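You operate a simulated robot arm through the tools that you are given. There is no shell and no other tool. Be economical: measure what you need, move in short steps, check, and stop when the job is done.

The job below is to be done with a simulated robot arm. You get a single attempt, and the scene is never put back.

TASK
Vent the pump, wind the handwheel back, clear the piston and shut its knob.
Fine: vent first; the weight goes on the bench.
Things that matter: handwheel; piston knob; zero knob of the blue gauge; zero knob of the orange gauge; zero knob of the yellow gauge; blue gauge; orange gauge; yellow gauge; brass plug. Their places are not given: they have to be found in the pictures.

It is judged by the outcome, as a careful person would: the job done as asked, and still so three seconds after it is handed in. It fails if anything else is knocked over, pushed out of place, dropped, spilled or broken.

THE ROBOT
A 6-joint arm with a two-finger parallel gripper, fixed in place. Base frame: the origin is at the foot of the arm, x ahead of it, y to its left, z up; the work surface is at about z = 0.004. Readings come in m, rad, newtons and seconds.
With the tool pointing down near the work surface it reaches from about 0.14 to 0.58 m from the base axis. Its first joint turns from -1.152 to 1.152 rad. Payload 2.1 kg.
The tool frame sits at the grasp point between the pads (the TCP): z along the fingers, y along the line on which they close. The tips reach 0.03 m beyond it. Largest opening 0.094 m; finger width 0.028, thickness 0.01; the body of the gripper, 0.05 by 0.096 m, starts 0.055 m behind the TCP.
Orientation is that of the tool frame in the base frame, as [roll, pitch, yaw] about the fixed x, y, z axes, in that order (R = Rz(yaw) Ry(pitch) Rx(roll)). With the fingers straight down and closing along the base's y, the tool's x points along the base's -x, its y along +y and its z along -z.

THE INTERFACE
- The arm moves only by the tool servo_tool. Its argument "plan" is a list of rows, each an object (a shift or turn left out is 0, a gripper value left out holds the last) with "fingers": the finger opening in m, from 0 to 0.094; "linear": the shift along the tool's x, y, z in m, a list of three; "delta_rot": the turn, a rotation vector about the tool's x, y, z in degrees, a list of three. In form: [{"fingers": fingers, "linear": [x, y, z], "delta_rot": [wx, wy, wz]}, ...]. A call has 1 to 20 rows; each row is the pose to reach, as a shift and turn from the pose commanded when the call began, along the tool's axes at that moment. Each row takes 0.2 s and may step no farther than 0.05 m and 0.15 rad from the row before; otherwise, or with a gripper value out of range, the whole call is refused. Where a pose cannot be reached the arm comes as near as it can. A force on the tool above 50 N (or 10 N above the force at the start of the call, whichever is more), or a blocked arm, ends the call early, and 0.2 s more pass. Each finger travels about 0.072 m/s and halts on what it meets, pressing with about 34 N; the grip force reading is that of the motor and also rises with nothing between the fingers. The clock runs only during rows and for 0.2 s after the last one: add rows that repeat a pose to give the fingers time. It gives the time, the measured TCP pose, the force on the tool (base axes), the opening and the grip force at its end, in the units of the frame above (readings bear some noise).
- Cameras (640 x 400 px; columns grow to the right, rows downward): "scene" is fixed at [0.0608, -0.3742, 0.4915]; the picture's right is [0.74, -0.67, 0.00], its down [-0.33, -0.37, -0.87] and it looks along [0.58, 0.64, -0.50] (base axes); focal length 214 px, centre (320, 200). "wrist" rides on the gripper at [-0.037, 0, -0.058] in the tool frame; the picture's right is [0.00, -1.00, 0.00], its down [0.97, 0.00, -0.24] and it looks along [0.24, 0.00, 0.97] (tool axes); focal length 218 px, centre (320, 200).
- grab_frame(camera): a new picture of that camera. It takes no simulated time.
- measure_at(camera, pixels): for up to 12 pixels [column, row] of the newest picture of that camera ("zoom" is the newest enlarged one), the place [x, y, z] in the base frame of the surface seen there, good to about 0.002 m. It takes no simulated time.
- enlarge(camera, box): a new picture of the part [left, top, right, bottom] of that camera's present view, enlarged. It takes no simulated time.
- hand_in(): hands the job in; it is judged then, once.

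Work in short steps. Measure before you move; look again where a grasp or a placing could have gone wrong, and mend it. You have 80 turns and 38 pictures in all, those below and enlarged ones among them. Open the gripper and draw the arm clear of the work before you hand the job in, unless the task says otherwise; then end with one line.

The tools are called after "Call:" as name(argument=value, ...) on one line, values as JSON. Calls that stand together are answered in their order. servo_tool: Moves the arm, as the interface text tells. Its arguments: {"type":"object","properties":{"plan":{"type":"array","items":{"type":"object","properties":{"fingers":{"type":"number"},"linear":{"type":"array","items":{"type":"number"}},"delta_rot":{"type":"array","items":{"type":"number"}}}}}},"required":["plan"]} The other tools are called the same way: grab_frame (camera) takes a picture; measure_at (camera, pixels) gives the place of the surface under pixels of a picture; enlarge (camera, box) takes an enlarged picture of a part of a camera's view; hand_in () hands the job in.

At the start:

```text
t: 0.0
position: [0.3862, 0.0466, 0.3971]
ee_rot: [3.141, 0.002, 3.141]
wrist_force: [0.0, 0.0, 0.1]
finger_gap: 0.0941
gripper_force: 0.1
```

scene: 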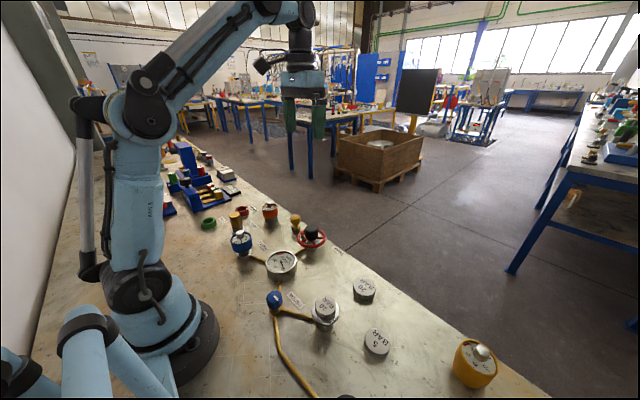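
wrist: 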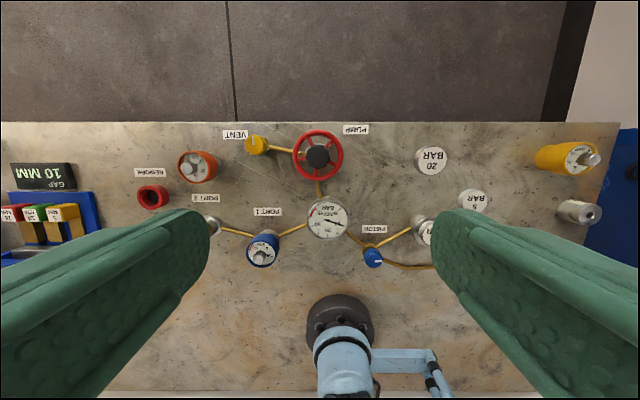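

The wrist view shows the bench: the yellow vent knob at (256,145), red handwheel (318,155), piston knob (373,257) and the piston with a weight at about (424,230). I enlarge both views for detail.

Call:
enlarge(camera="scene", box=[200, 190, 420, 370])

Call:
enlarge(camera="wrist", box=[200, 110, 500, 290])

```text
2.22 times, centred on (310, 280) of scene
```

zoom: 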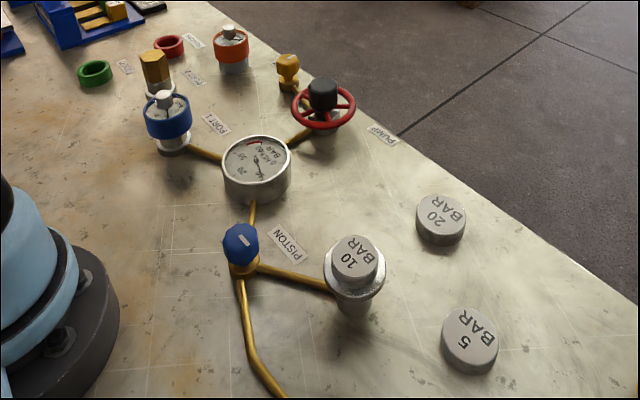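

```text
2.13 times, centred on (350, 200) of wrist
```

zoom: 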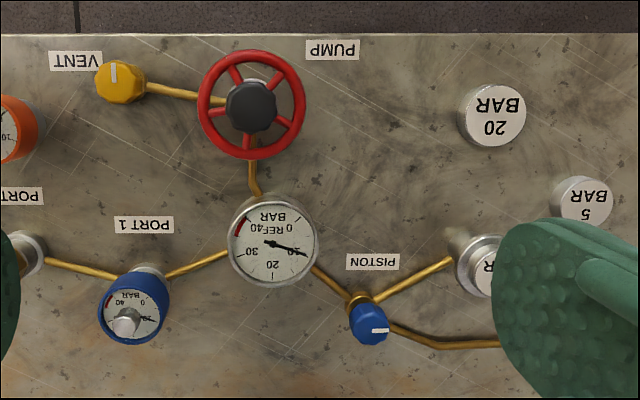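

Pressure is 10 bar with the 10 BAR weight on the piston; vent mark points along x, piston knob mark along -y. I measure positions.

Call:
measure_at(camera="zoom", pixels=[[114, 75], [120, 85], [252, 105], [250, 58], [205, 105], [300, 105], [252, 148], [376, 328], [380, 330], [482, 275], [490, 120], [275, 245]])

Call:
grab_frame(camera="scene")

```text
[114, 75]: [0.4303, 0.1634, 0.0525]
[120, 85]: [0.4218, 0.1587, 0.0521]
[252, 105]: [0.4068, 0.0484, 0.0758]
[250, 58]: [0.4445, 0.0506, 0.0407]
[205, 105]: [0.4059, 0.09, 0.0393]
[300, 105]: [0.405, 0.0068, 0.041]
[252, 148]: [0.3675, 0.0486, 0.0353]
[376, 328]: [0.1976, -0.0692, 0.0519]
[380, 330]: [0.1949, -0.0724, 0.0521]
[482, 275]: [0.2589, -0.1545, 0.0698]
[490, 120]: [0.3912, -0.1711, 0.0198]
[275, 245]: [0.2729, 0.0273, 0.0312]
```

```text
33 pictures are left
```

scene: 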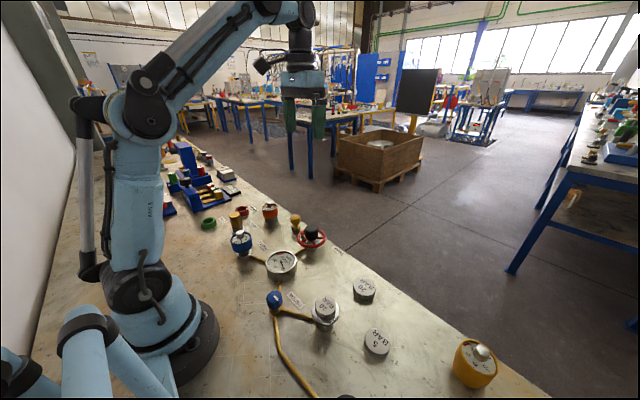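

Going to a lower viewpoint near the vent and wheel for a better look.

Call:
servo_tool(plan=[{"linear": [-0.005, 0.02, 0.045]}, {"linear": [-0.01, 0.04, 0.085]}, {"linear": [-0.015, 0.055, 0.125]}, {"linear": [-0.02, 0.06, 0.165]}, {"linear": [-0.02, 0.06, 0.185]}])

Call:
grab_frame(camera="wrist")

```text
t: 1.2
position: [0.404, 0.1058, 0.2124]
ee_rot: [3.14, 0.002, -3.141]
wrist_force: [-0.3, 0.0, -0.2]
finger_gap: 0.0938
gripper_force: 0.0
```

```text
32 pictures are left
```

wrist: 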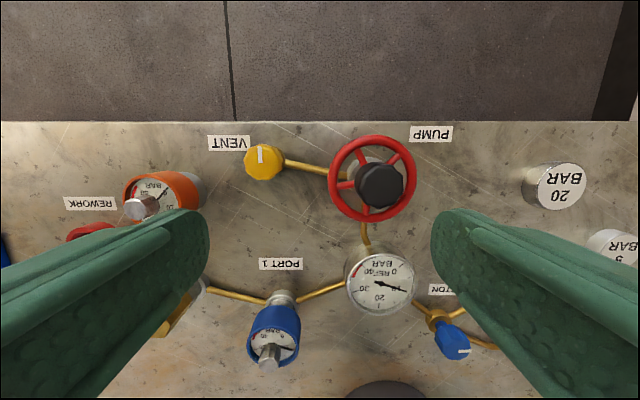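

The vent knob is at (263,161), wheel hub at (380,185). I enlarge and measure.

Call:
enlarge(camera="wrist", box=[220, 120, 430, 250])

Call:
measure_at(camera="wrist", pixels=[[261, 154], [250, 153], [278, 154], [262, 145], [264, 168], [300, 163], [380, 182], [358, 182], [402, 182], [380, 165], [458, 342], [360, 217]])

```text
3.05 times, centred on (325, 185) of wrist
```

zoom: 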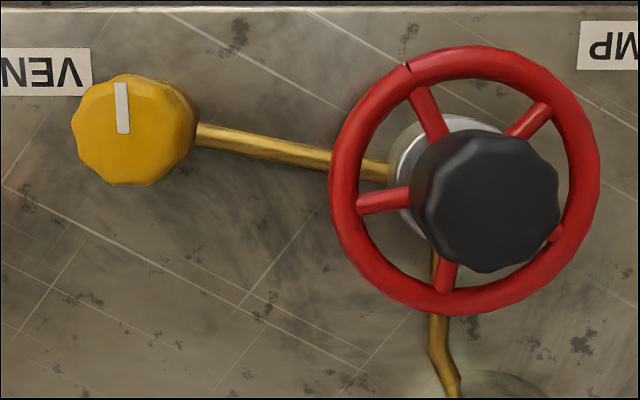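

```text
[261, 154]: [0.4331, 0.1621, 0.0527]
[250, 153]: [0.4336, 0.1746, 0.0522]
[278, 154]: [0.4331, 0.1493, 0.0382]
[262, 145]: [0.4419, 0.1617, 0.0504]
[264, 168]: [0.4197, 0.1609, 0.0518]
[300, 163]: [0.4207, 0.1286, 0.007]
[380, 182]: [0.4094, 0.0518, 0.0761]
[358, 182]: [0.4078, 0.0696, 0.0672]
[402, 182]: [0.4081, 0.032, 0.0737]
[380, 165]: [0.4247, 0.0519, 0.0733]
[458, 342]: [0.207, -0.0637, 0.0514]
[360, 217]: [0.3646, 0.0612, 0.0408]
```

I check the orange gauge's clearance to the vent knob before descending.

Call:
measure_at(camera="wrist", pixels=[[202, 183], [195, 200], [140, 208], [155, 190], [262, 162], [190, 180], [180, 178]])

Call:
servo_tool(plan=[{"linear": [-0.01, 0.03, 0.03], "fingers": 0.064}, {"linear": [-0.021, 0.0545, 0.06], "fingers": 0.064}, {"linear": [-0.021, 0.0545, 0.09], "fingers": 0.064}])

Call:
grab_frame(camera="wrist")

```text
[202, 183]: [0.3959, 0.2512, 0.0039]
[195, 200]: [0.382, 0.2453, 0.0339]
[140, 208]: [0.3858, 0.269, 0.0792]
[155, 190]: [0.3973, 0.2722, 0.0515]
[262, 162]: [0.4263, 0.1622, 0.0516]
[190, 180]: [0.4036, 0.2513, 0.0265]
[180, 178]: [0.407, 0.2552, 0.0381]
```

```text
t: 2.0
position: [0.4266, 0.1618, 0.1215]
ee_rot: [3.141, 0.002, -3.138]
wrist_force: [1.1, -0.1, 1.0]
finger_gap: 0.0641
gripper_force: 0.1
```

```text
30 pictures are left
```

wrist: 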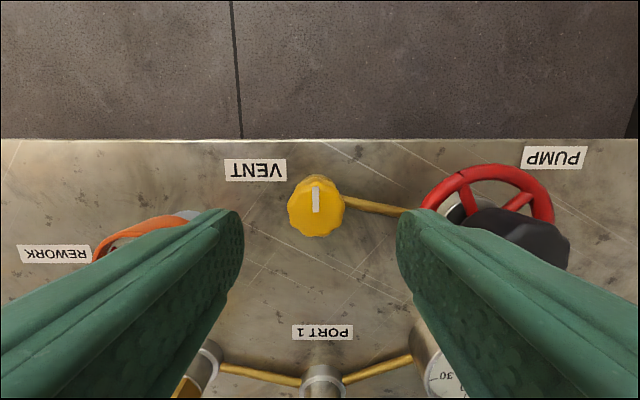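

Knob centred at (316,207). Measuring its face to fix the centre.

Call:
measure_at(camera="wrist", pixels=[[316, 207], [316, 186], [316, 233], [291, 205], [341, 205]])

```text
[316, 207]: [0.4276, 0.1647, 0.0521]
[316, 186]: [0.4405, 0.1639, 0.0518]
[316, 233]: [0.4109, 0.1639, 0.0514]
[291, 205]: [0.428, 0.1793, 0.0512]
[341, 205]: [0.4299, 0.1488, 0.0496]
```

Centre is (0.426,0.164), radius about 0.016. Descend and grip.

Call:
servo_tool(plan=[{"linear": [0.0, 0.002, 0.03]}, {"linear": [0.0, 0.002, 0.06]}, {"linear": [0.0, 0.002, 0.06], "fingers": 0.03}, {"linear": [0.0, 0.002, 0.06], "fingers": 0.026}, {"linear": [0.0, 0.002, 0.06], "fingers": 0.026}])

```text
t: 3.2
position: [0.4259, 0.1645, 0.0622]
ee_rot: [3.139, 0.002, -3.14]
wrist_force: [1.6, 7.9, -8.5]
finger_gap: 0.0349
gripper_force: 45.4
```

Gripped at 0.035. Try a small anticlockwise turn first (opening, usual sense) and feel for resistance.

Call:
servo_tool(plan=[{"delta_rot": [0, 0, -7]}, {"delta_rot": [0, 0, -14]}, {"delta_rot": [0, 0, -20]}, {"delta_rot": [0, 0, -20]}])

Call:
enlarge(camera="wrist", box=[220, 120, 480, 400])

```text
t: 4.2
position: [0.4268, 0.1641, 0.0624]
ee_rot: [3.133, 0.002, -2.788]
wrist_force: [-0.3, 26.9, 16.5]
finger_gap: 0.0351
gripper_force: 44.7
```

```text
1.43 times, centred on (350, 260) of wrist
```

zoom: 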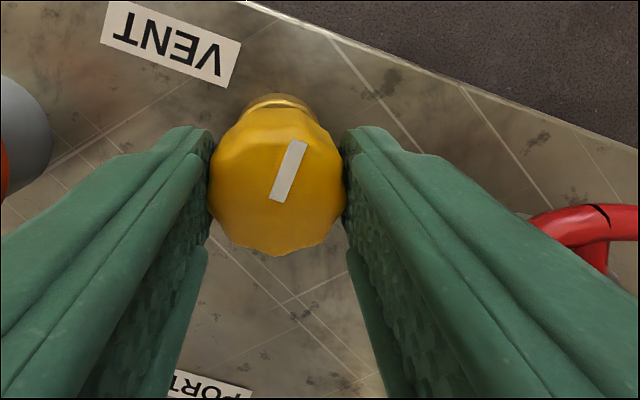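

The mark stayed pointing at +x while the fingers slipped, so anticlockwise is against a stop. I turn clockwise.

Call:
servo_tool(plan=[{"delta_rot": [0, 0, 8]}, {"delta_rot": [0, 0, 16]}, {"delta_rot": [0, 0, 24]}, {"delta_rot": [0, 0, 32]}, {"delta_rot": [0, 0, 40]}, {"delta_rot": [0, 0, 40]}])

Call:
enlarge(camera="wrist", box=[220, 120, 480, 400])

```text
t: 5.6
position: [0.4264, 0.1643, 0.0613]
ee_rot: [3.135, -0.005, 2.793]
wrist_force: [-8.3, 23.3, 12.6]
finger_gap: 0.0353
gripper_force: 44.7
```

```text
1.43 times, centred on (350, 260) of wrist
```

zoom: 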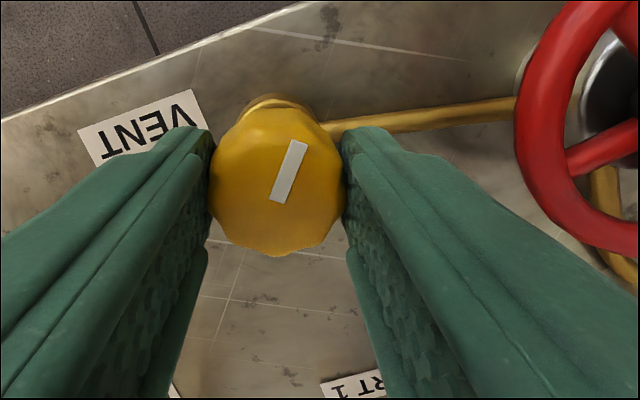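

The knob now turns with the fingers (about 40°). Continue another 55° to feel the stop.

Call:
servo_tool(plan=[{"delta_rot": [0, 0, 8]}, {"delta_rot": [0, 0, 16]}, {"delta_rot": [0, 0, 24]}, {"delta_rot": [0, 0, 32]}, {"delta_rot": [0, 0, 40]}, {"delta_rot": [0, 0, 48]}, {"delta_rot": [0, 0, 56]}, {"delta_rot": [0, 0, 56]}])

Call:
grab_frame(camera="wrist")

```text
t: 7.4
position: [0.4267, 0.1616, 0.0621]
ee_rot: [-3.137, -0.001, 1.812]
wrist_force: [-25.8, 0.0, -16.2]
finger_gap: 0.0356
gripper_force: 45.3
```

```text
27 pictures are left
```

wrist: 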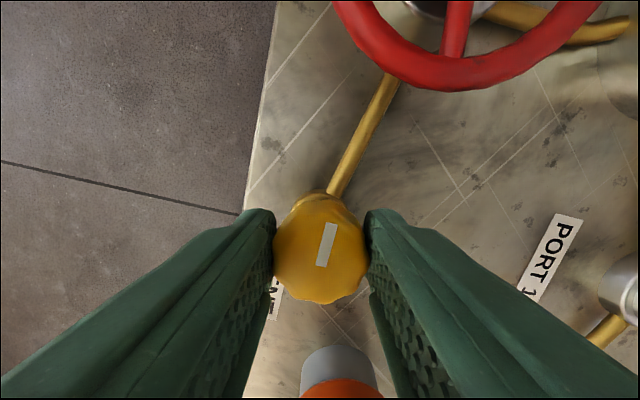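

The mark now lies along the pipe (about 90° turned, slight slip suggests the stop). Release, rise, and turn back to look at the gauge.

Call:
servo_tool(plan=[{"fingers": 0.06}, {"fingers": 0.06}, {"linear": [0, 0, -0.04]}, {"linear": [0, 0, -0.08]}, {"linear": [0, 0, -0.12], "delta_rot": [0, 0, -8]}, {"linear": [0, 0, -0.14], "delta_rot": [0, 0, -16]}, {"linear": [0, 0, -0.14], "delta_rot": [0, 0, -24]}, {"linear": [0, 0, -0.14], "delta_rot": [0, 0, -32]}, {"linear": [0, 0, -0.14], "delta_rot": [0, 0, -40]}, {"linear": [0.03, 0, -0.14], "delta_rot": [0, 0, -48]}, {"linear": [0, 0, -0.14], "delta_rot": [0, 0, -56]}, {"linear": [0, 0, -0.14], "delta_rot": [0, 0, -64]}, {"linear": [0, 0, -0.14], "delta_rot": [0, 0, -72]}, {"linear": [0, 0, -0.14], "delta_rot": [0, 0, -76]}])

Call:
grab_frame(camera="wrist")

```text
t: 10.4
position: [0.4275, 0.1628, 0.2033]
ee_rot: [3.139, 0.001, -3.14]
wrist_force: [-0.3, -0.3, 0.3]
finger_gap: 0.0599
gripper_force: 0.1
```

```text
26 pictures are left
```

wrist: 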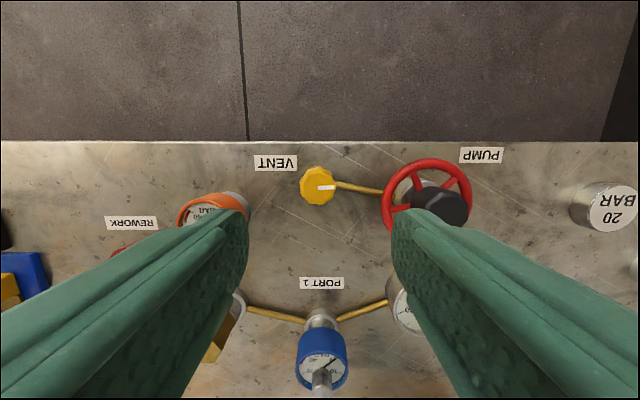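

The vent mark now points down its pipe. I check the reference gauge from the scene camera.

Call:
enlarge(camera="scene", box=[220, 200, 360, 340])

```text
2.86 times, centred on (290, 270) of scene
```

zoom: 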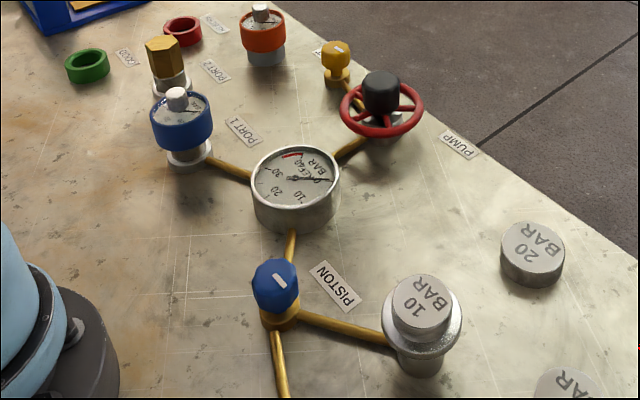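

Gauge reads 0: vented. Now over the handwheel hub at about (0.406,0.049).

Call:
servo_tool(plan=[{"linear": [0.01, -0.045, 0.0], "fingers": 0.07}, {"linear": [0.02, -0.09, 0.02], "fingers": 0.07}, {"linear": [0.021, -0.113, 0.06], "fingers": 0.07}, {"linear": [0.021, -0.113, 0.07], "fingers": 0.07}])

Call:
grab_frame(camera="wrist")

```text
refused: row 2 steps farther than a row can; nothing moved
```

```text
24 pictures are left
```

wrist: 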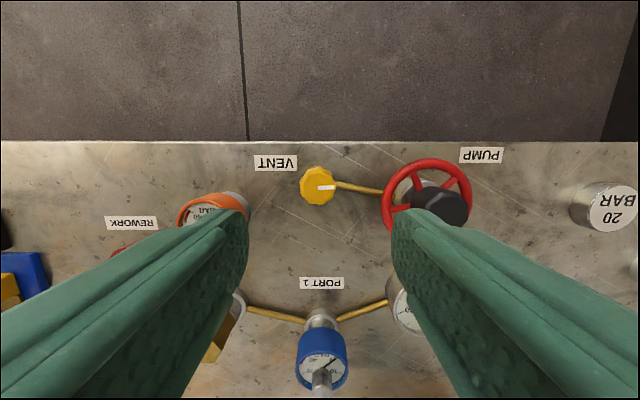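

The call was refused for step size; repeating with smaller steps.

Call:
servo_tool(plan=[{"linear": [0.01, -0.04, 0.0], "fingers": 0.07}, {"linear": [0.02, -0.08, 0.01], "fingers": 0.07}, {"linear": [0.021, -0.113, 0.04], "fingers": 0.07}, {"linear": [0.021, -0.113, 0.07], "fingers": 0.07}])

Call:
grab_frame(camera="wrist")

```text
t: 11.4
position: [0.4072, 0.0503, 0.131]
ee_rot: [3.14, 0.002, 3.14]
wrist_force: [0.0, -0.2, -0.4]
finger_gap: 0.0702
gripper_force: 0.0
```

```text
23 pictures are left
```

wrist: 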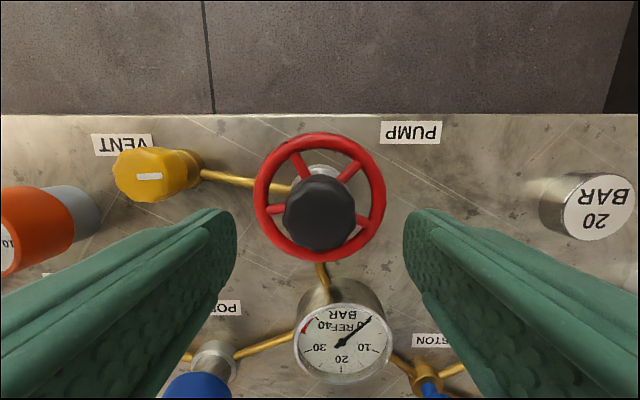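

Hub is centred at column 319. Descend with tips staying above the rim (z≈0.05), grip, and test an anticlockwise turn.

Call:
servo_tool(plan=[{"linear": [0, 0, 0.03], "fingers": 0.06}, {"linear": [0, 0, 0.051], "fingers": 0.06}, {"linear": [0, 0, 0.051], "fingers": 0.03}, {"linear": [0, 0, 0.051], "fingers": 0.03}, {"linear": [0, 0, 0.051], "fingers": 0.03}, {"linear": [0, 0, 0.051], "delta_rot": [0, 0, -8]}, {"linear": [0, 0, 0.051], "delta_rot": [0, 0, -16]}, {"linear": [0, 0, 0.051], "delta_rot": [0, 0, -24]}, {"linear": [0, 0, 0.051], "delta_rot": [0, 0, -32]}, {"linear": [0, 0, 0.051], "delta_rot": [0, 0, -40]}])

Call:
grab_frame(camera="wrist")

```text
t: 13.6
position: [0.4068, 0.051, 0.0811]
ee_rot: [3.139, 0.006, -2.438]
wrist_force: [5.5, 18.2, 33.0]
finger_gap: 0.0408
gripper_force: 44.9
```

```text
22 pictures are left
```

wrist: 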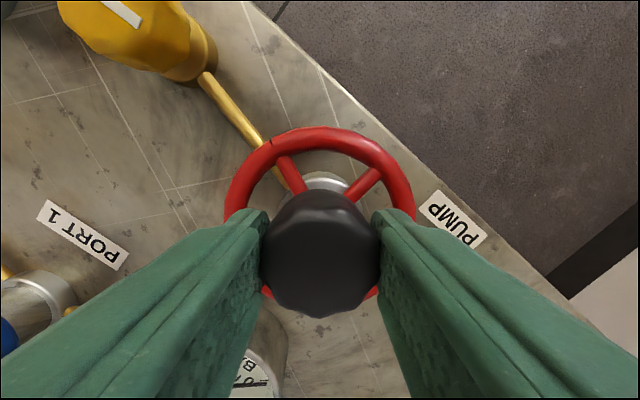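

The wheel turns with the fingers anticlockwise (notch at (272,143) kept its place relative to the gripper). Continue to about 90°.

Call:
servo_tool(plan=[{"delta_rot": [0, 0, -8], "linear": [0, 0, -0.001]}, {"delta_rot": [0, 0, -16], "linear": [0, 0, -0.001]}, {"delta_rot": [0, 0, -24], "linear": [0, 0, -0.001]}, {"delta_rot": [0, 0, -32], "linear": [0, 0, -0.001]}, {"delta_rot": [0, 0, -40], "linear": [0, 0, -0.001]}, {"delta_rot": [0, 0, -48], "linear": [0, 0, -0.001]}])

Call:
grab_frame(camera="wrist")

```text
t: 15.0
position: [0.4044, 0.0492, 0.0823]
ee_rot: [3.136, 0.0, -1.608]
wrist_force: [-19.8, 4.4, 13.5]
finger_gap: 0.0411
gripper_force: 45.2
```

```text
21 pictures are left
```

wrist: 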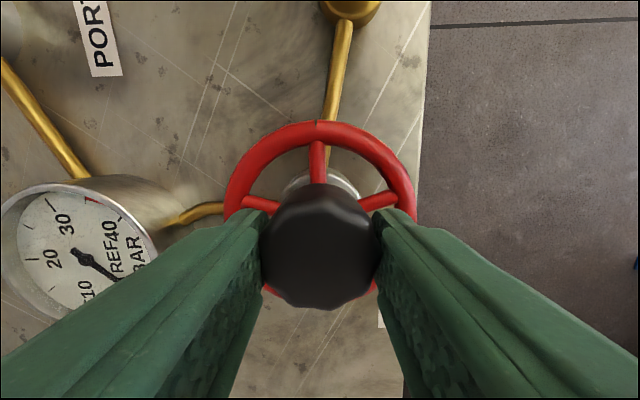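

The notch moved relative to the fingers by about 30°, so the wheel slipped, perhaps at its stop. I turn a little more to confirm.

Call:
servo_tool(plan=[{"delta_rot": [0, 0, -8]}, {"delta_rot": [0, 0, -16]}, {"delta_rot": [0, 0, -24]}, {"delta_rot": [0, 0, -24]}])

Call:
grab_frame(camera="wrist")

```text
t: 16.0
position: [0.405, 0.0485, 0.081]
ee_rot: [3.137, 0.001, -1.185]
wrist_force: [-18.4, -3.4, 5.1]
finger_gap: 0.0407
gripper_force: 45.1
```

```text
20 pictures are left
```

wrist: 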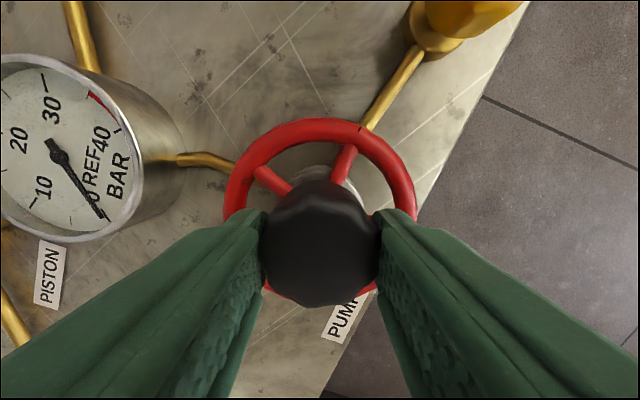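

The notch stayed fixed in the world, so the wheel is at its anticlockwise end stop: wound back. Release, rise and turn back.

Call:
servo_tool(plan=[{"fingers": 0.065}, {"fingers": 0.065}, {"linear": [0, 0, -0.04]}, {"linear": [0, 0, -0.08], "delta_rot": [0, 0, 8]}, {"linear": [0, 0, -0.12], "delta_rot": [0, 0, 16]}, {"linear": [0, 0, -0.12], "delta_rot": [0, 0, 24]}, {"linear": [0, 0, -0.12], "delta_rot": [0, 0, 32]}, {"linear": [0, 0, -0.12], "delta_rot": [0, 0, 40]}, {"linear": [0, 0, -0.12], "delta_rot": [0, 0, 48]}, {"linear": [0, 0, -0.12], "delta_rot": [0, 0, 56]}, {"linear": [0, 0, -0.12], "delta_rot": [0, 0, 64]}, {"linear": [0, 0, -0.12], "delta_rot": [0, 0, 72]}, {"linear": [0, 0, -0.12], "delta_rot": [0, 0, 80]}, {"linear": [0, 0, -0.12], "delta_rot": [0, 0, 88]}, {"linear": [0, 0, -0.12], "delta_rot": [0, 0, 96]}, {"linear": [0, 0, -0.12], "delta_rot": [0, 0, 104]}, {"linear": [0, 0, -0.12], "delta_rot": [0, 0, 112]}])

```text
t: 19.6
position: [0.4063, 0.0499, 0.2013]
ee_rot: [3.14, 0.003, 3.139]
wrist_force: [0.5, -0.3, 0.0]
finger_gap: 0.0653
gripper_force: 0.0
```

Next to a view above the piston weight around (0.26,-0.155).

Call:
servo_tool(plan=[{"linear": [0.025, -0.04, 0], "fingers": 0.085}, {"linear": [0.05, -0.08, 0]}, {"linear": [0.075, -0.12, 0]}, {"linear": [0.1, -0.16, 0]}, {"linear": [0.125, -0.195, 0]}, {"linear": [0.14, -0.2, 0]}])

Call:
grab_frame(camera="wrist")

```text
t: 21.0
position: [0.2665, -0.1512, 0.2004]
ee_rot: [3.14, 0.001, -3.139]
wrist_force: [-0.4, -1.4, 0.7]
finger_gap: 0.085
gripper_force: 0.0
```

```text
19 pictures are left
```

wrist: 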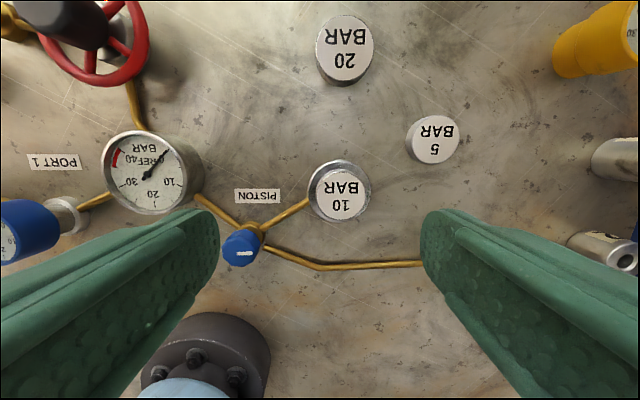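

Call:
enlarge(camera="wrist", box=[200, 120, 480, 280])

Call:
measure_at(camera="wrist", pixels=[[342, 195], [319, 195], [365, 195], [342, 172], [342, 216], [313, 185], [340, 163], [434, 138], [345, 50], [242, 250], [400, 330], [340, 265]])

```text
2.29 times, centred on (340, 200) of wrist
```

zoom: 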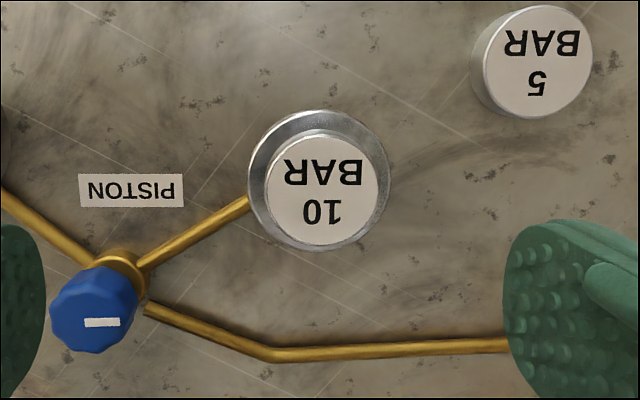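

```text
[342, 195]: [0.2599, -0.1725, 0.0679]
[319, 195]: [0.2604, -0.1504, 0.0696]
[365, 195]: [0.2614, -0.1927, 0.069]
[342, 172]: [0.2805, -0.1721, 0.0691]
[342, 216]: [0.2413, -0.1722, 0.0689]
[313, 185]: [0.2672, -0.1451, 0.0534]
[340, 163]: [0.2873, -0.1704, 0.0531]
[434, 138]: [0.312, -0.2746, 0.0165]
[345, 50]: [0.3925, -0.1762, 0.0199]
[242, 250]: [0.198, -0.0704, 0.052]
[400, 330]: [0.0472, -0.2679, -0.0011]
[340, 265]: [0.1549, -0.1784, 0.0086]
```

Weight: centre (0.2605,-0.172), top z 0.069, plate top z 0.053, diameter 0.042. Descend with tips just above the plate and grip.

Call:
servo_tool(plan=[{"linear": [0.006, -0.0205, 0.04], "fingers": 0.066}, {"linear": [0.006, -0.0205, 0.08]}, {"linear": [0.006, -0.0205, 0.1]}, {"linear": [0.006, -0.0205, 0.113]}, {"linear": [0.006, -0.0205, 0.113], "fingers": 0.034}, {"linear": [0.006, -0.0205, 0.113], "fingers": 0.034}, {"linear": [0.006, -0.0205, 0.113], "fingers": 0.034}])

Call:
grab_frame(camera="wrist")

```text
t: 22.6
position: [0.2601, -0.1728, 0.0892]
ee_rot: [3.14, 0.004, -3.141]
wrist_force: [0.1, -0.5, 0.1]
finger_gap: 0.0443
gripper_force: 34.3
```

```text
17 pictures are left
```

wrist: 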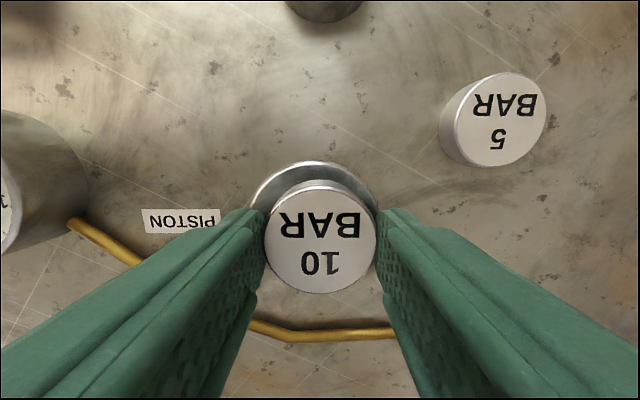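

Fingers closed on the weight at 0.044. Lift straight up.

Call:
servo_tool(plan=[{"linear": [0, 0, 0]}, {"linear": [0, 0, -0.02]}, {"linear": [0, 0, -0.05]}, {"linear": [0, 0, -0.09]}])

Call:
grab_frame(camera="scene")

```text
t: 23.6
position: [0.2599, -0.1715, 0.1779]
ee_rot: [3.14, 0.002, -3.141]
wrist_force: [-0.7, 0.4, -2.1]
finger_gap: 0.0439
gripper_force: 34.1
```

```text
16 pictures are left
```

scene: 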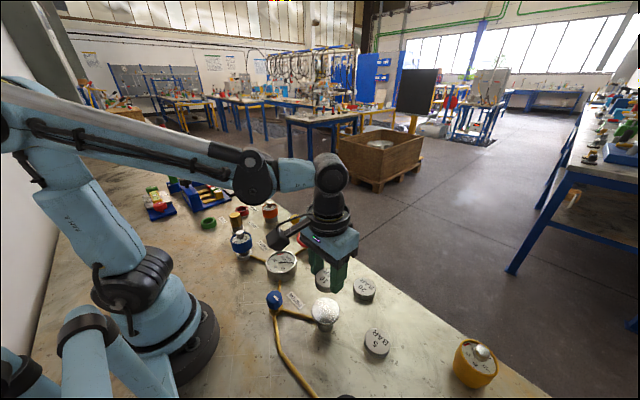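

Weight lifted, plate bare. Carry it to the clear bench spot near (0.35,-0.08) and lower to just above the bench.

Call:
servo_tool(plan=[{"linear": [-0.03, 0.03, 0]}, {"linear": [-0.06, 0.06, 0]}, {"linear": [-0.09, 0.09, 0]}, {"linear": [-0.09, 0.09, 0.04]}, {"linear": [-0.09, 0.09, 0.08]}, {"linear": [-0.09, 0.09, 0.11]}, {"linear": [-0.09, 0.09, 0.125]}, {"linear": [-0.09, 0.09, 0.13]}, {"linear": [-0.09, 0.09, 0.13]}])

Call:
enlarge(camera="scene", box=[260, 210, 400, 340])

```text
t: 25.6
position: [0.3499, -0.0808, 0.0481]
ee_rot: [3.14, 0.0, 3.14]
wrist_force: [-0.5, 1.0, -1.7]
finger_gap: 0.0442
gripper_force: 34.0
```

```text
3.08 times, centred on (330, 275) of scene
```

zoom: 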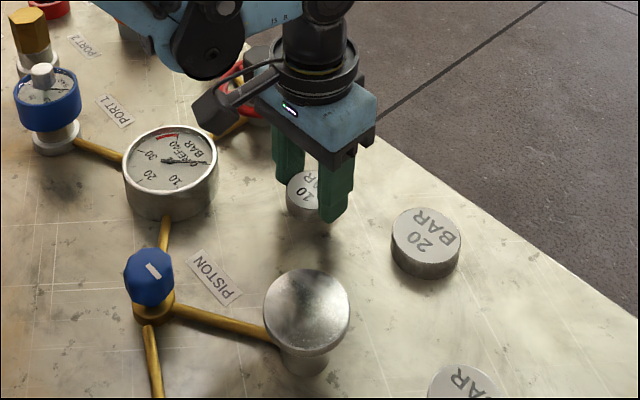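

Clear all around. Lower in small steps until contact shows in the force.

Call:
servo_tool(plan=[{"linear": [0, 0, 0.003]}, {"linear": [0, 0, 0.005]}, {"linear": [0, 0, 0.006]}, {"linear": [0, 0, 0.006]}])

```text
t: 26.6
position: [0.3497, -0.0809, 0.0432]
ee_rot: [3.14, 0.003, -3.141]
wrist_force: [-0.2, -0.3, -2.1]
finger_gap: 0.0441
gripper_force: 34.5
```

Call:
servo_tool(plan=[{"linear": [0, 0, 0.001]}, {"linear": [0, 0, 0.002]}, {"linear": [0, 0, 0.003]}, {"linear": [0, 0, 0.003]}])

```text
t: 27.6
position: [0.3489, -0.0812, 0.0393]
ee_rot: [3.14, 0.002, -3.141]
wrist_force: [-0.3, 0.0, -1.8]
finger_gap: 0.0442
gripper_force: 33.8
```

No contact yet; continue 1 mm at a time.

Call:
servo_tool(plan=[{"linear": [0, 0, 0.001]}, {"linear": [0, 0, 0.001]}, {"linear": [0, 0, 0.002]}, {"linear": [0, 0, 0.002]}])

Call:
enlarge(camera="scene", box=[290, 240, 370, 300])

```text
t: 28.6
position: [0.3496, -0.0804, 0.0373]
ee_rot: [3.139, 0.002, -3.141]
wrist_force: [0.1, -0.4, -0.4]
finger_gap: 0.0446
gripper_force: 33.7
```

```text
6.67 times, centred on (330, 270) of scene
```

zoom: 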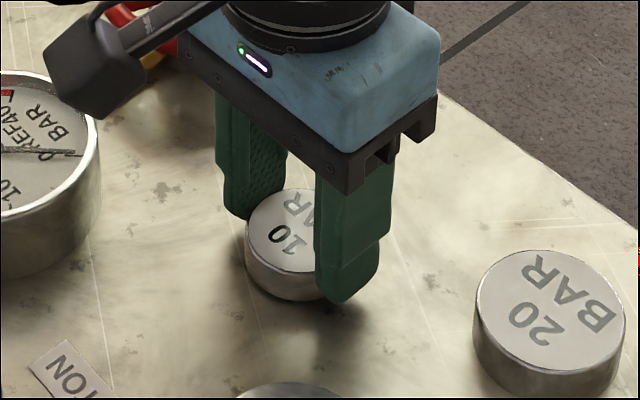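

The weight's load is gone from the wrist (−2 → −0.4 N), so it touches the bench. Release and rise.

Call:
servo_tool(plan=[{"linear": [0, 0, 0.0005]}, {"linear": [0, 0, 0.0005], "fingers": 0.055}, {"linear": [0, 0, 0.0005], "fingers": 0.065}, {"linear": [0, 0, 0.0005], "fingers": 0.065}, {"linear": [0, 0, -0.04]}, {"linear": [0, 0, -0.08]}, {"linear": [0, 0, -0.12]}, {"linear": [0, 0, -0.16]}])

```text
t: 30.4
position: [0.3488, -0.0819, 0.1978]
ee_rot: [3.141, 0.002, 3.14]
wrist_force: [-0.1, -0.2, 0.1]
finger_gap: 0.0651
gripper_force: 0.1
```

Move over the piston knob at about (0.197,-0.070).

Call:
servo_tool(plan=[{"linear": [0.04, 0.003, 0]}, {"linear": [0.08, 0.006, 0]}, {"linear": [0.12, 0.009, 0.01]}, {"linear": [0.152, 0.012, 0.04]}, {"linear": [0.152, 0.012, 0.07]}, {"linear": [0.152, 0.012, 0.07]}])

Call:
grab_frame(camera="wrist")

```text
t: 31.8
position: [0.1991, -0.0687, 0.1282]
ee_rot: [3.141, 0.004, -3.141]
wrist_force: [-0.4, -0.3, -0.2]
finger_gap: 0.0652
gripper_force: 0.1
```

```text
13 pictures are left
```

wrist: 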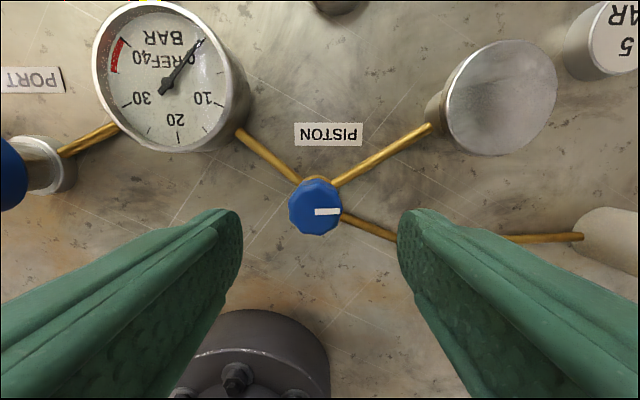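

Knob at (315,206), mark pointing to -y. Measuring its centre.

Call:
measure_at(camera="wrist", pixels=[[315, 207], [290, 206], [340, 206], [315, 182], [315, 233]])

```text
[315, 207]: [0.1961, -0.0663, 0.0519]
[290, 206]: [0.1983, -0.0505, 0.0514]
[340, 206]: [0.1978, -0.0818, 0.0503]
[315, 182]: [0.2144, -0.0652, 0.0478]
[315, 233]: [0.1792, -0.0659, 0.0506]
```

Centre (0.197,-0.066). Descend, grip, and turn anticlockwise 32° (the vent's shut sense: mark toward +x, across the line).

Call:
servo_tool(plan=[{"linear": [0.001, 0.002, 0.03]}, {"linear": [0.001, 0.002, 0.066]}, {"linear": [0.001, 0.002, 0.066], "fingers": 0.026}, {"linear": [0.001, 0.002, 0.066], "fingers": 0.026}, {"linear": [0.001, 0.002, 0.066], "fingers": 0.026}, {"linear": [0.001, 0.002, 0.066], "delta_rot": [0, 0, -8]}, {"linear": [0.001, 0.002, 0.066], "delta_rot": [0, 0, -16]}, {"linear": [0.001, 0.002, 0.066], "delta_rot": [0, 0, -24]}, {"linear": [0.001, 0.002, 0.066], "delta_rot": [0, 0, -32]}])

Call:
grab_frame(camera="wrist")

```text
t: 33.8
position: [0.1974, -0.0653, 0.0602]
ee_rot: [3.132, 0.005, -2.579]
wrist_force: [-8.3, 32.5, 9.3]
finger_gap: 0.0354
gripper_force: 45.2
```

```text
12 pictures are left
```

wrist: 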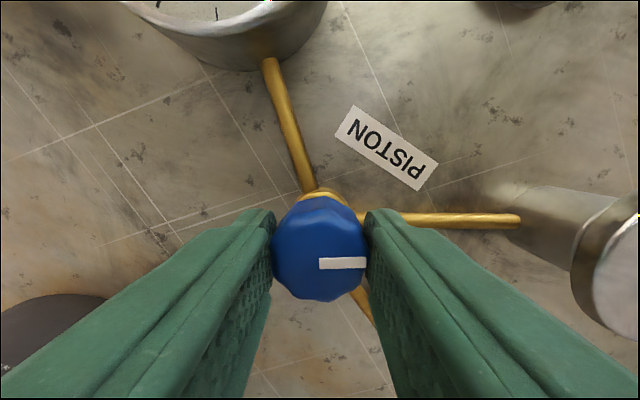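

The knob turned with the fingers (mark still horizontal in the view). Continue to the stop.

Call:
servo_tool(plan=[{"delta_rot": [0, 0, -8]}, {"delta_rot": [0, 0, -16]}, {"delta_rot": [0, 0, -24]}, {"delta_rot": [0, 0, -32]}, {"delta_rot": [0, 0, -40]}, {"delta_rot": [0, 0, -48]}, {"delta_rot": [0, 0, -56]}, {"delta_rot": [0, 0, -64]}, {"delta_rot": [0, 0, -70]}, {"delta_rot": [0, 0, -70]}])

Call:
grab_frame(camera="wrist")

```text
t: 36.0
position: [0.195, -0.067, 0.0623]
ee_rot: [3.137, 0.002, -1.361]
wrist_force: [-24.0, -0.6, 9.8]
finger_gap: 0.0351
gripper_force: 45.3
```

```text
11 pictures are left
```

wrist: 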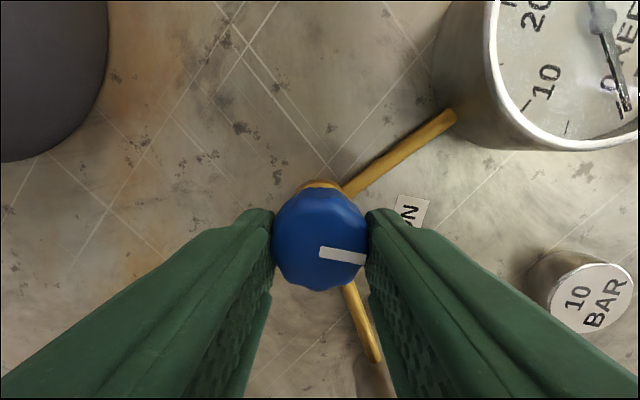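

The mark now points to +x and slipped a few degrees at the end, so it's at the stop. Release, rise, and turn back.

Call:
servo_tool(plan=[{"fingers": 0.06}, {"fingers": 0.06}, {"linear": [0, 0, -0.04]}, {"linear": [0, 0, -0.08]}, {"linear": [0, 0, -0.12]}, {"linear": [0, 0, -0.15], "delta_rot": [0, 0, 8]}, {"linear": [0, 0, -0.15], "delta_rot": [0, 0, 16]}, {"linear": [0, 0, -0.15], "delta_rot": [0, 0, 24]}, {"linear": [0, 0, -0.15], "delta_rot": [0, 0, 32]}, {"linear": [0, 0, -0.15], "delta_rot": [0, 0, 40]}, {"linear": [0, 0, -0.15], "delta_rot": [0, 0, 48]}, {"linear": [0, 0, -0.15], "delta_rot": [0, 0, 56]}, {"linear": [0, 0, -0.15], "delta_rot": [0, 0, 64]}, {"linear": [0, 0, -0.15], "delta_rot": [0, 0, 72]}, {"linear": [0, 0, -0.15], "delta_rot": [0, 0, 80]}, {"linear": [0, 0, -0.15], "delta_rot": [0, 0, 88]}, {"linear": [0, 0, -0.15], "delta_rot": [0, 0, 96]}, {"linear": [0, 0, -0.15], "delta_rot": [0, 0, 102]}])

Call:
servo_tool(plan=[{"linear": [-0.04, 0.01, -0.025]}, {"linear": [-0.08, 0.02, -0.05]}, {"linear": [-0.12, 0.04, -0.08]}, {"linear": [-0.15, 0.06, -0.11]}, {"linear": [-0.18, 0.08, -0.14]}, {"linear": [-0.18, 0.1, -0.17]}, {"linear": [-0.18, 0.1, -0.17]}])

Call:
grab_frame(camera="wrist")

Call:
enlarge(camera="scene", box=[200, 190, 420, 370])

```text
t: 39.8
position: [0.1979, -0.0677, 0.2106]
ee_rot: [3.14, 0.003, 3.139]
wrist_force: [0.2, 0.2, -0.6]
finger_gap: 0.0601
gripper_force: 0.0
```

```text
refused: row 3 steps farther than a row can; nothing moved
```

```text
10 pictures are left
```

wrist: 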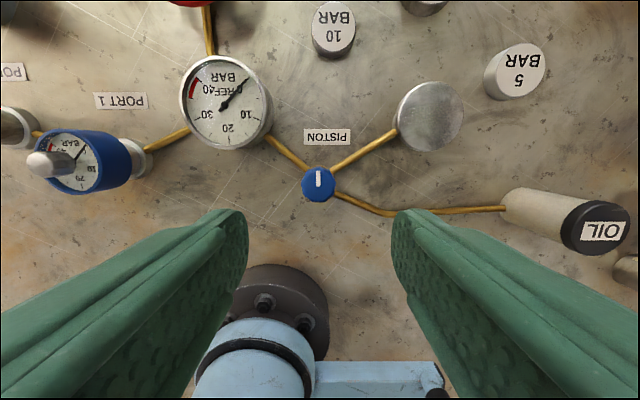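

```text
2.22 times, centred on (310, 280) of scene
```

zoom: 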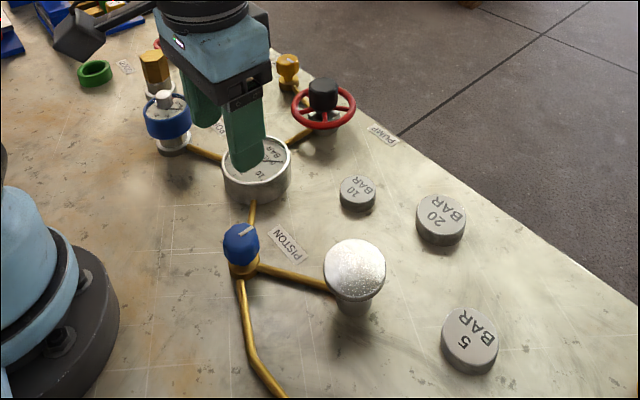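

Piston knob shut (mark at +x), plate bare, weight on bench, gauge 0. For certainty I regrip the handwheel and test once more whether it goes further back; first moving above it.

Call:
servo_tool(plan=[{"linear": [-0.04, 0.02, 0]}, {"linear": [-0.08, 0.04, 0]}, {"linear": [-0.12, 0.06, 0]}, {"linear": [-0.16, 0.085, 0]}, {"linear": [-0.195, 0.11, 0]}, {"linear": [-0.2085, 0.117, 0.03]}, {"linear": [-0.2085, 0.117, 0.07]}, {"linear": [-0.2085, 0.117, 0.08]}])

Call:
grab_frame(camera="wrist")

```text
t: 41.6
position: [0.4062, 0.0487, 0.1311]
ee_rot: [3.14, 0.0, -3.14]
wrist_force: [1.8, 0.0, -0.8]
finger_gap: 0.06
gripper_force: 0.0
```

```text
8 pictures are left
```

wrist: 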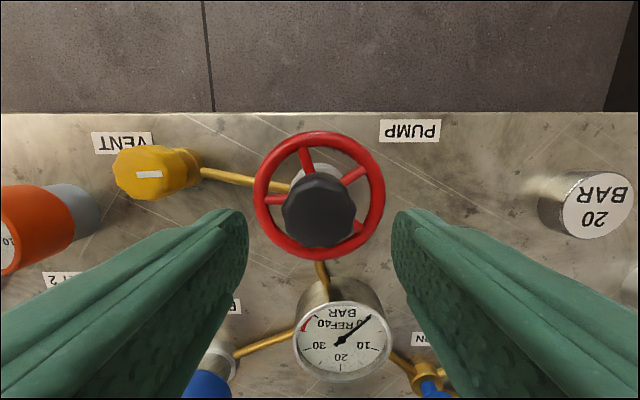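

Wheel spokes at (268,200), (305,158), (357,173). Regrip and turn anticlockwise 32°.

Call:
servo_tool(plan=[{"linear": [0, 0.001, 0.03]}, {"linear": [0, 0.001, 0.051]}, {"linear": [0, 0.001, 0.051], "fingers": 0.03}, {"linear": [0, 0.001, 0.051], "fingers": 0.03}, {"linear": [0, 0.001, 0.051], "fingers": 0.03}, {"linear": [0, 0.001, 0.051], "delta_rot": [0, 0, -8]}, {"linear": [0, 0.001, 0.051], "delta_rot": [0, 0, -16]}, {"linear": [0, 0.001, 0.051], "delta_rot": [0, 0, -24]}, {"linear": [0, 0.001, 0.051], "delta_rot": [0, 0, -32]}, {"linear": [0, 0.001, 0.051], "delta_rot": [0, 0, -32]}])

Call:
grab_frame(camera="wrist")

```text
t: 43.8
position: [0.4062, 0.0507, 0.0812]
ee_rot: [-3.14, 0.001, -2.583]
wrist_force: [4.4, -12.4, -3.8]
finger_gap: 0.0407
gripper_force: 45.1
```

```text
7 pictures are left
```

wrist: 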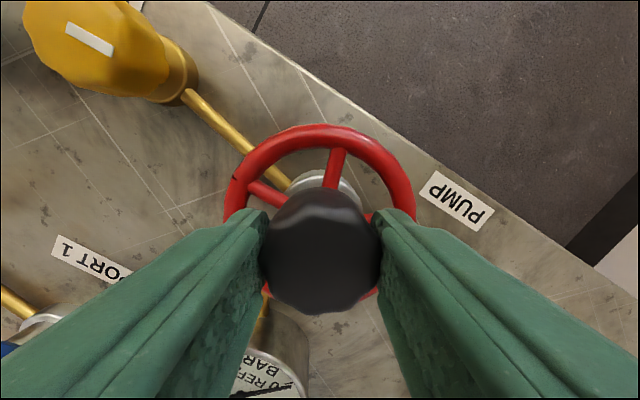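

The notch (235,178) stayed pointing to +y in the world, so the wheel is firmly at its back stop. Release and draw the arm clear.

Call:
servo_tool(plan=[{"fingers": 0.065}, {"fingers": 0.065}, {"linear": [0, 0, -0.04]}, {"linear": [0, 0, -0.08], "delta_rot": [0, 0, 8]}, {"linear": [0, 0, -0.12], "delta_rot": [0, 0, 16]}, {"linear": [0, 0, -0.16], "delta_rot": [0, 0, 24]}, {"linear": [0, 0, -0.2], "delta_rot": [0, 0, 32]}, {"linear": [0, 0, -0.24], "delta_rot": [0, 0, 32]}, {"linear": [0, 0, -0.28], "delta_rot": [0, 0, 32], "fingers": 0.09}, {"linear": [0, 0, -0.28], "delta_rot": [0, 0, 32], "fingers": 0.09}])

Call:
grab_frame(camera="wrist")

Call:
enlarge(camera="scene", box=[200, 190, 420, 370])

```text
t: 46.0
position: [0.4041, 0.0518, 0.3632]
ee_rot: [3.14, 0.001, 3.141]
wrist_force: [0.3, 0.1, -0.4]
finger_gap: 0.0901
gripper_force: 0.1
```

```text
6 pictures are left
```

wrist: 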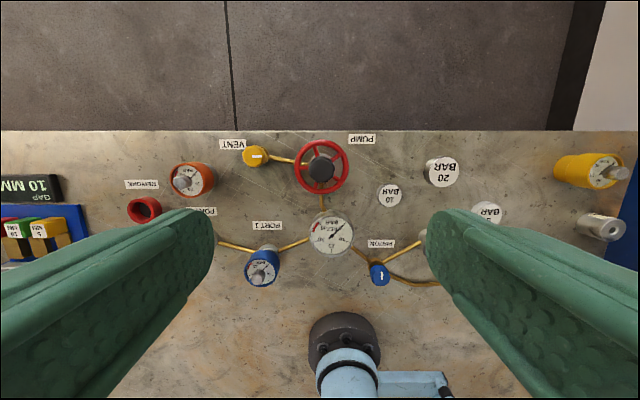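

```text
2.22 times, centred on (310, 280) of scene
```

zoom: 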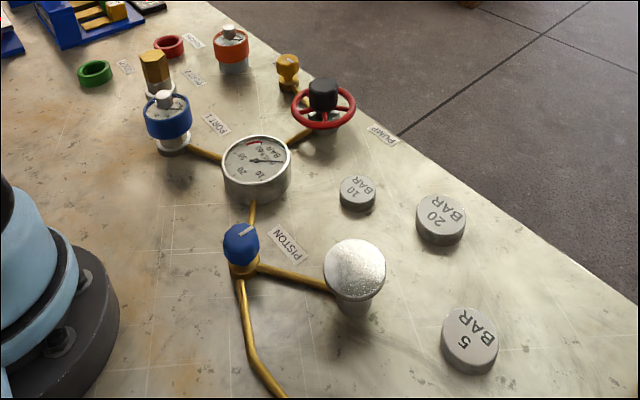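

Everything is in place: vent open, gauge at 0, wheel back, weight on the bench, piston knob shut, and the rest undisturbed. Handing in.

Call:
hand_in()

```text
The job is handed in.
```

The job is done and handed in: I vented the pump first (reference gauge at 0), wound the handwheel back to its stop, put the 10 BAR weight on the bench, and shut the piston knob.
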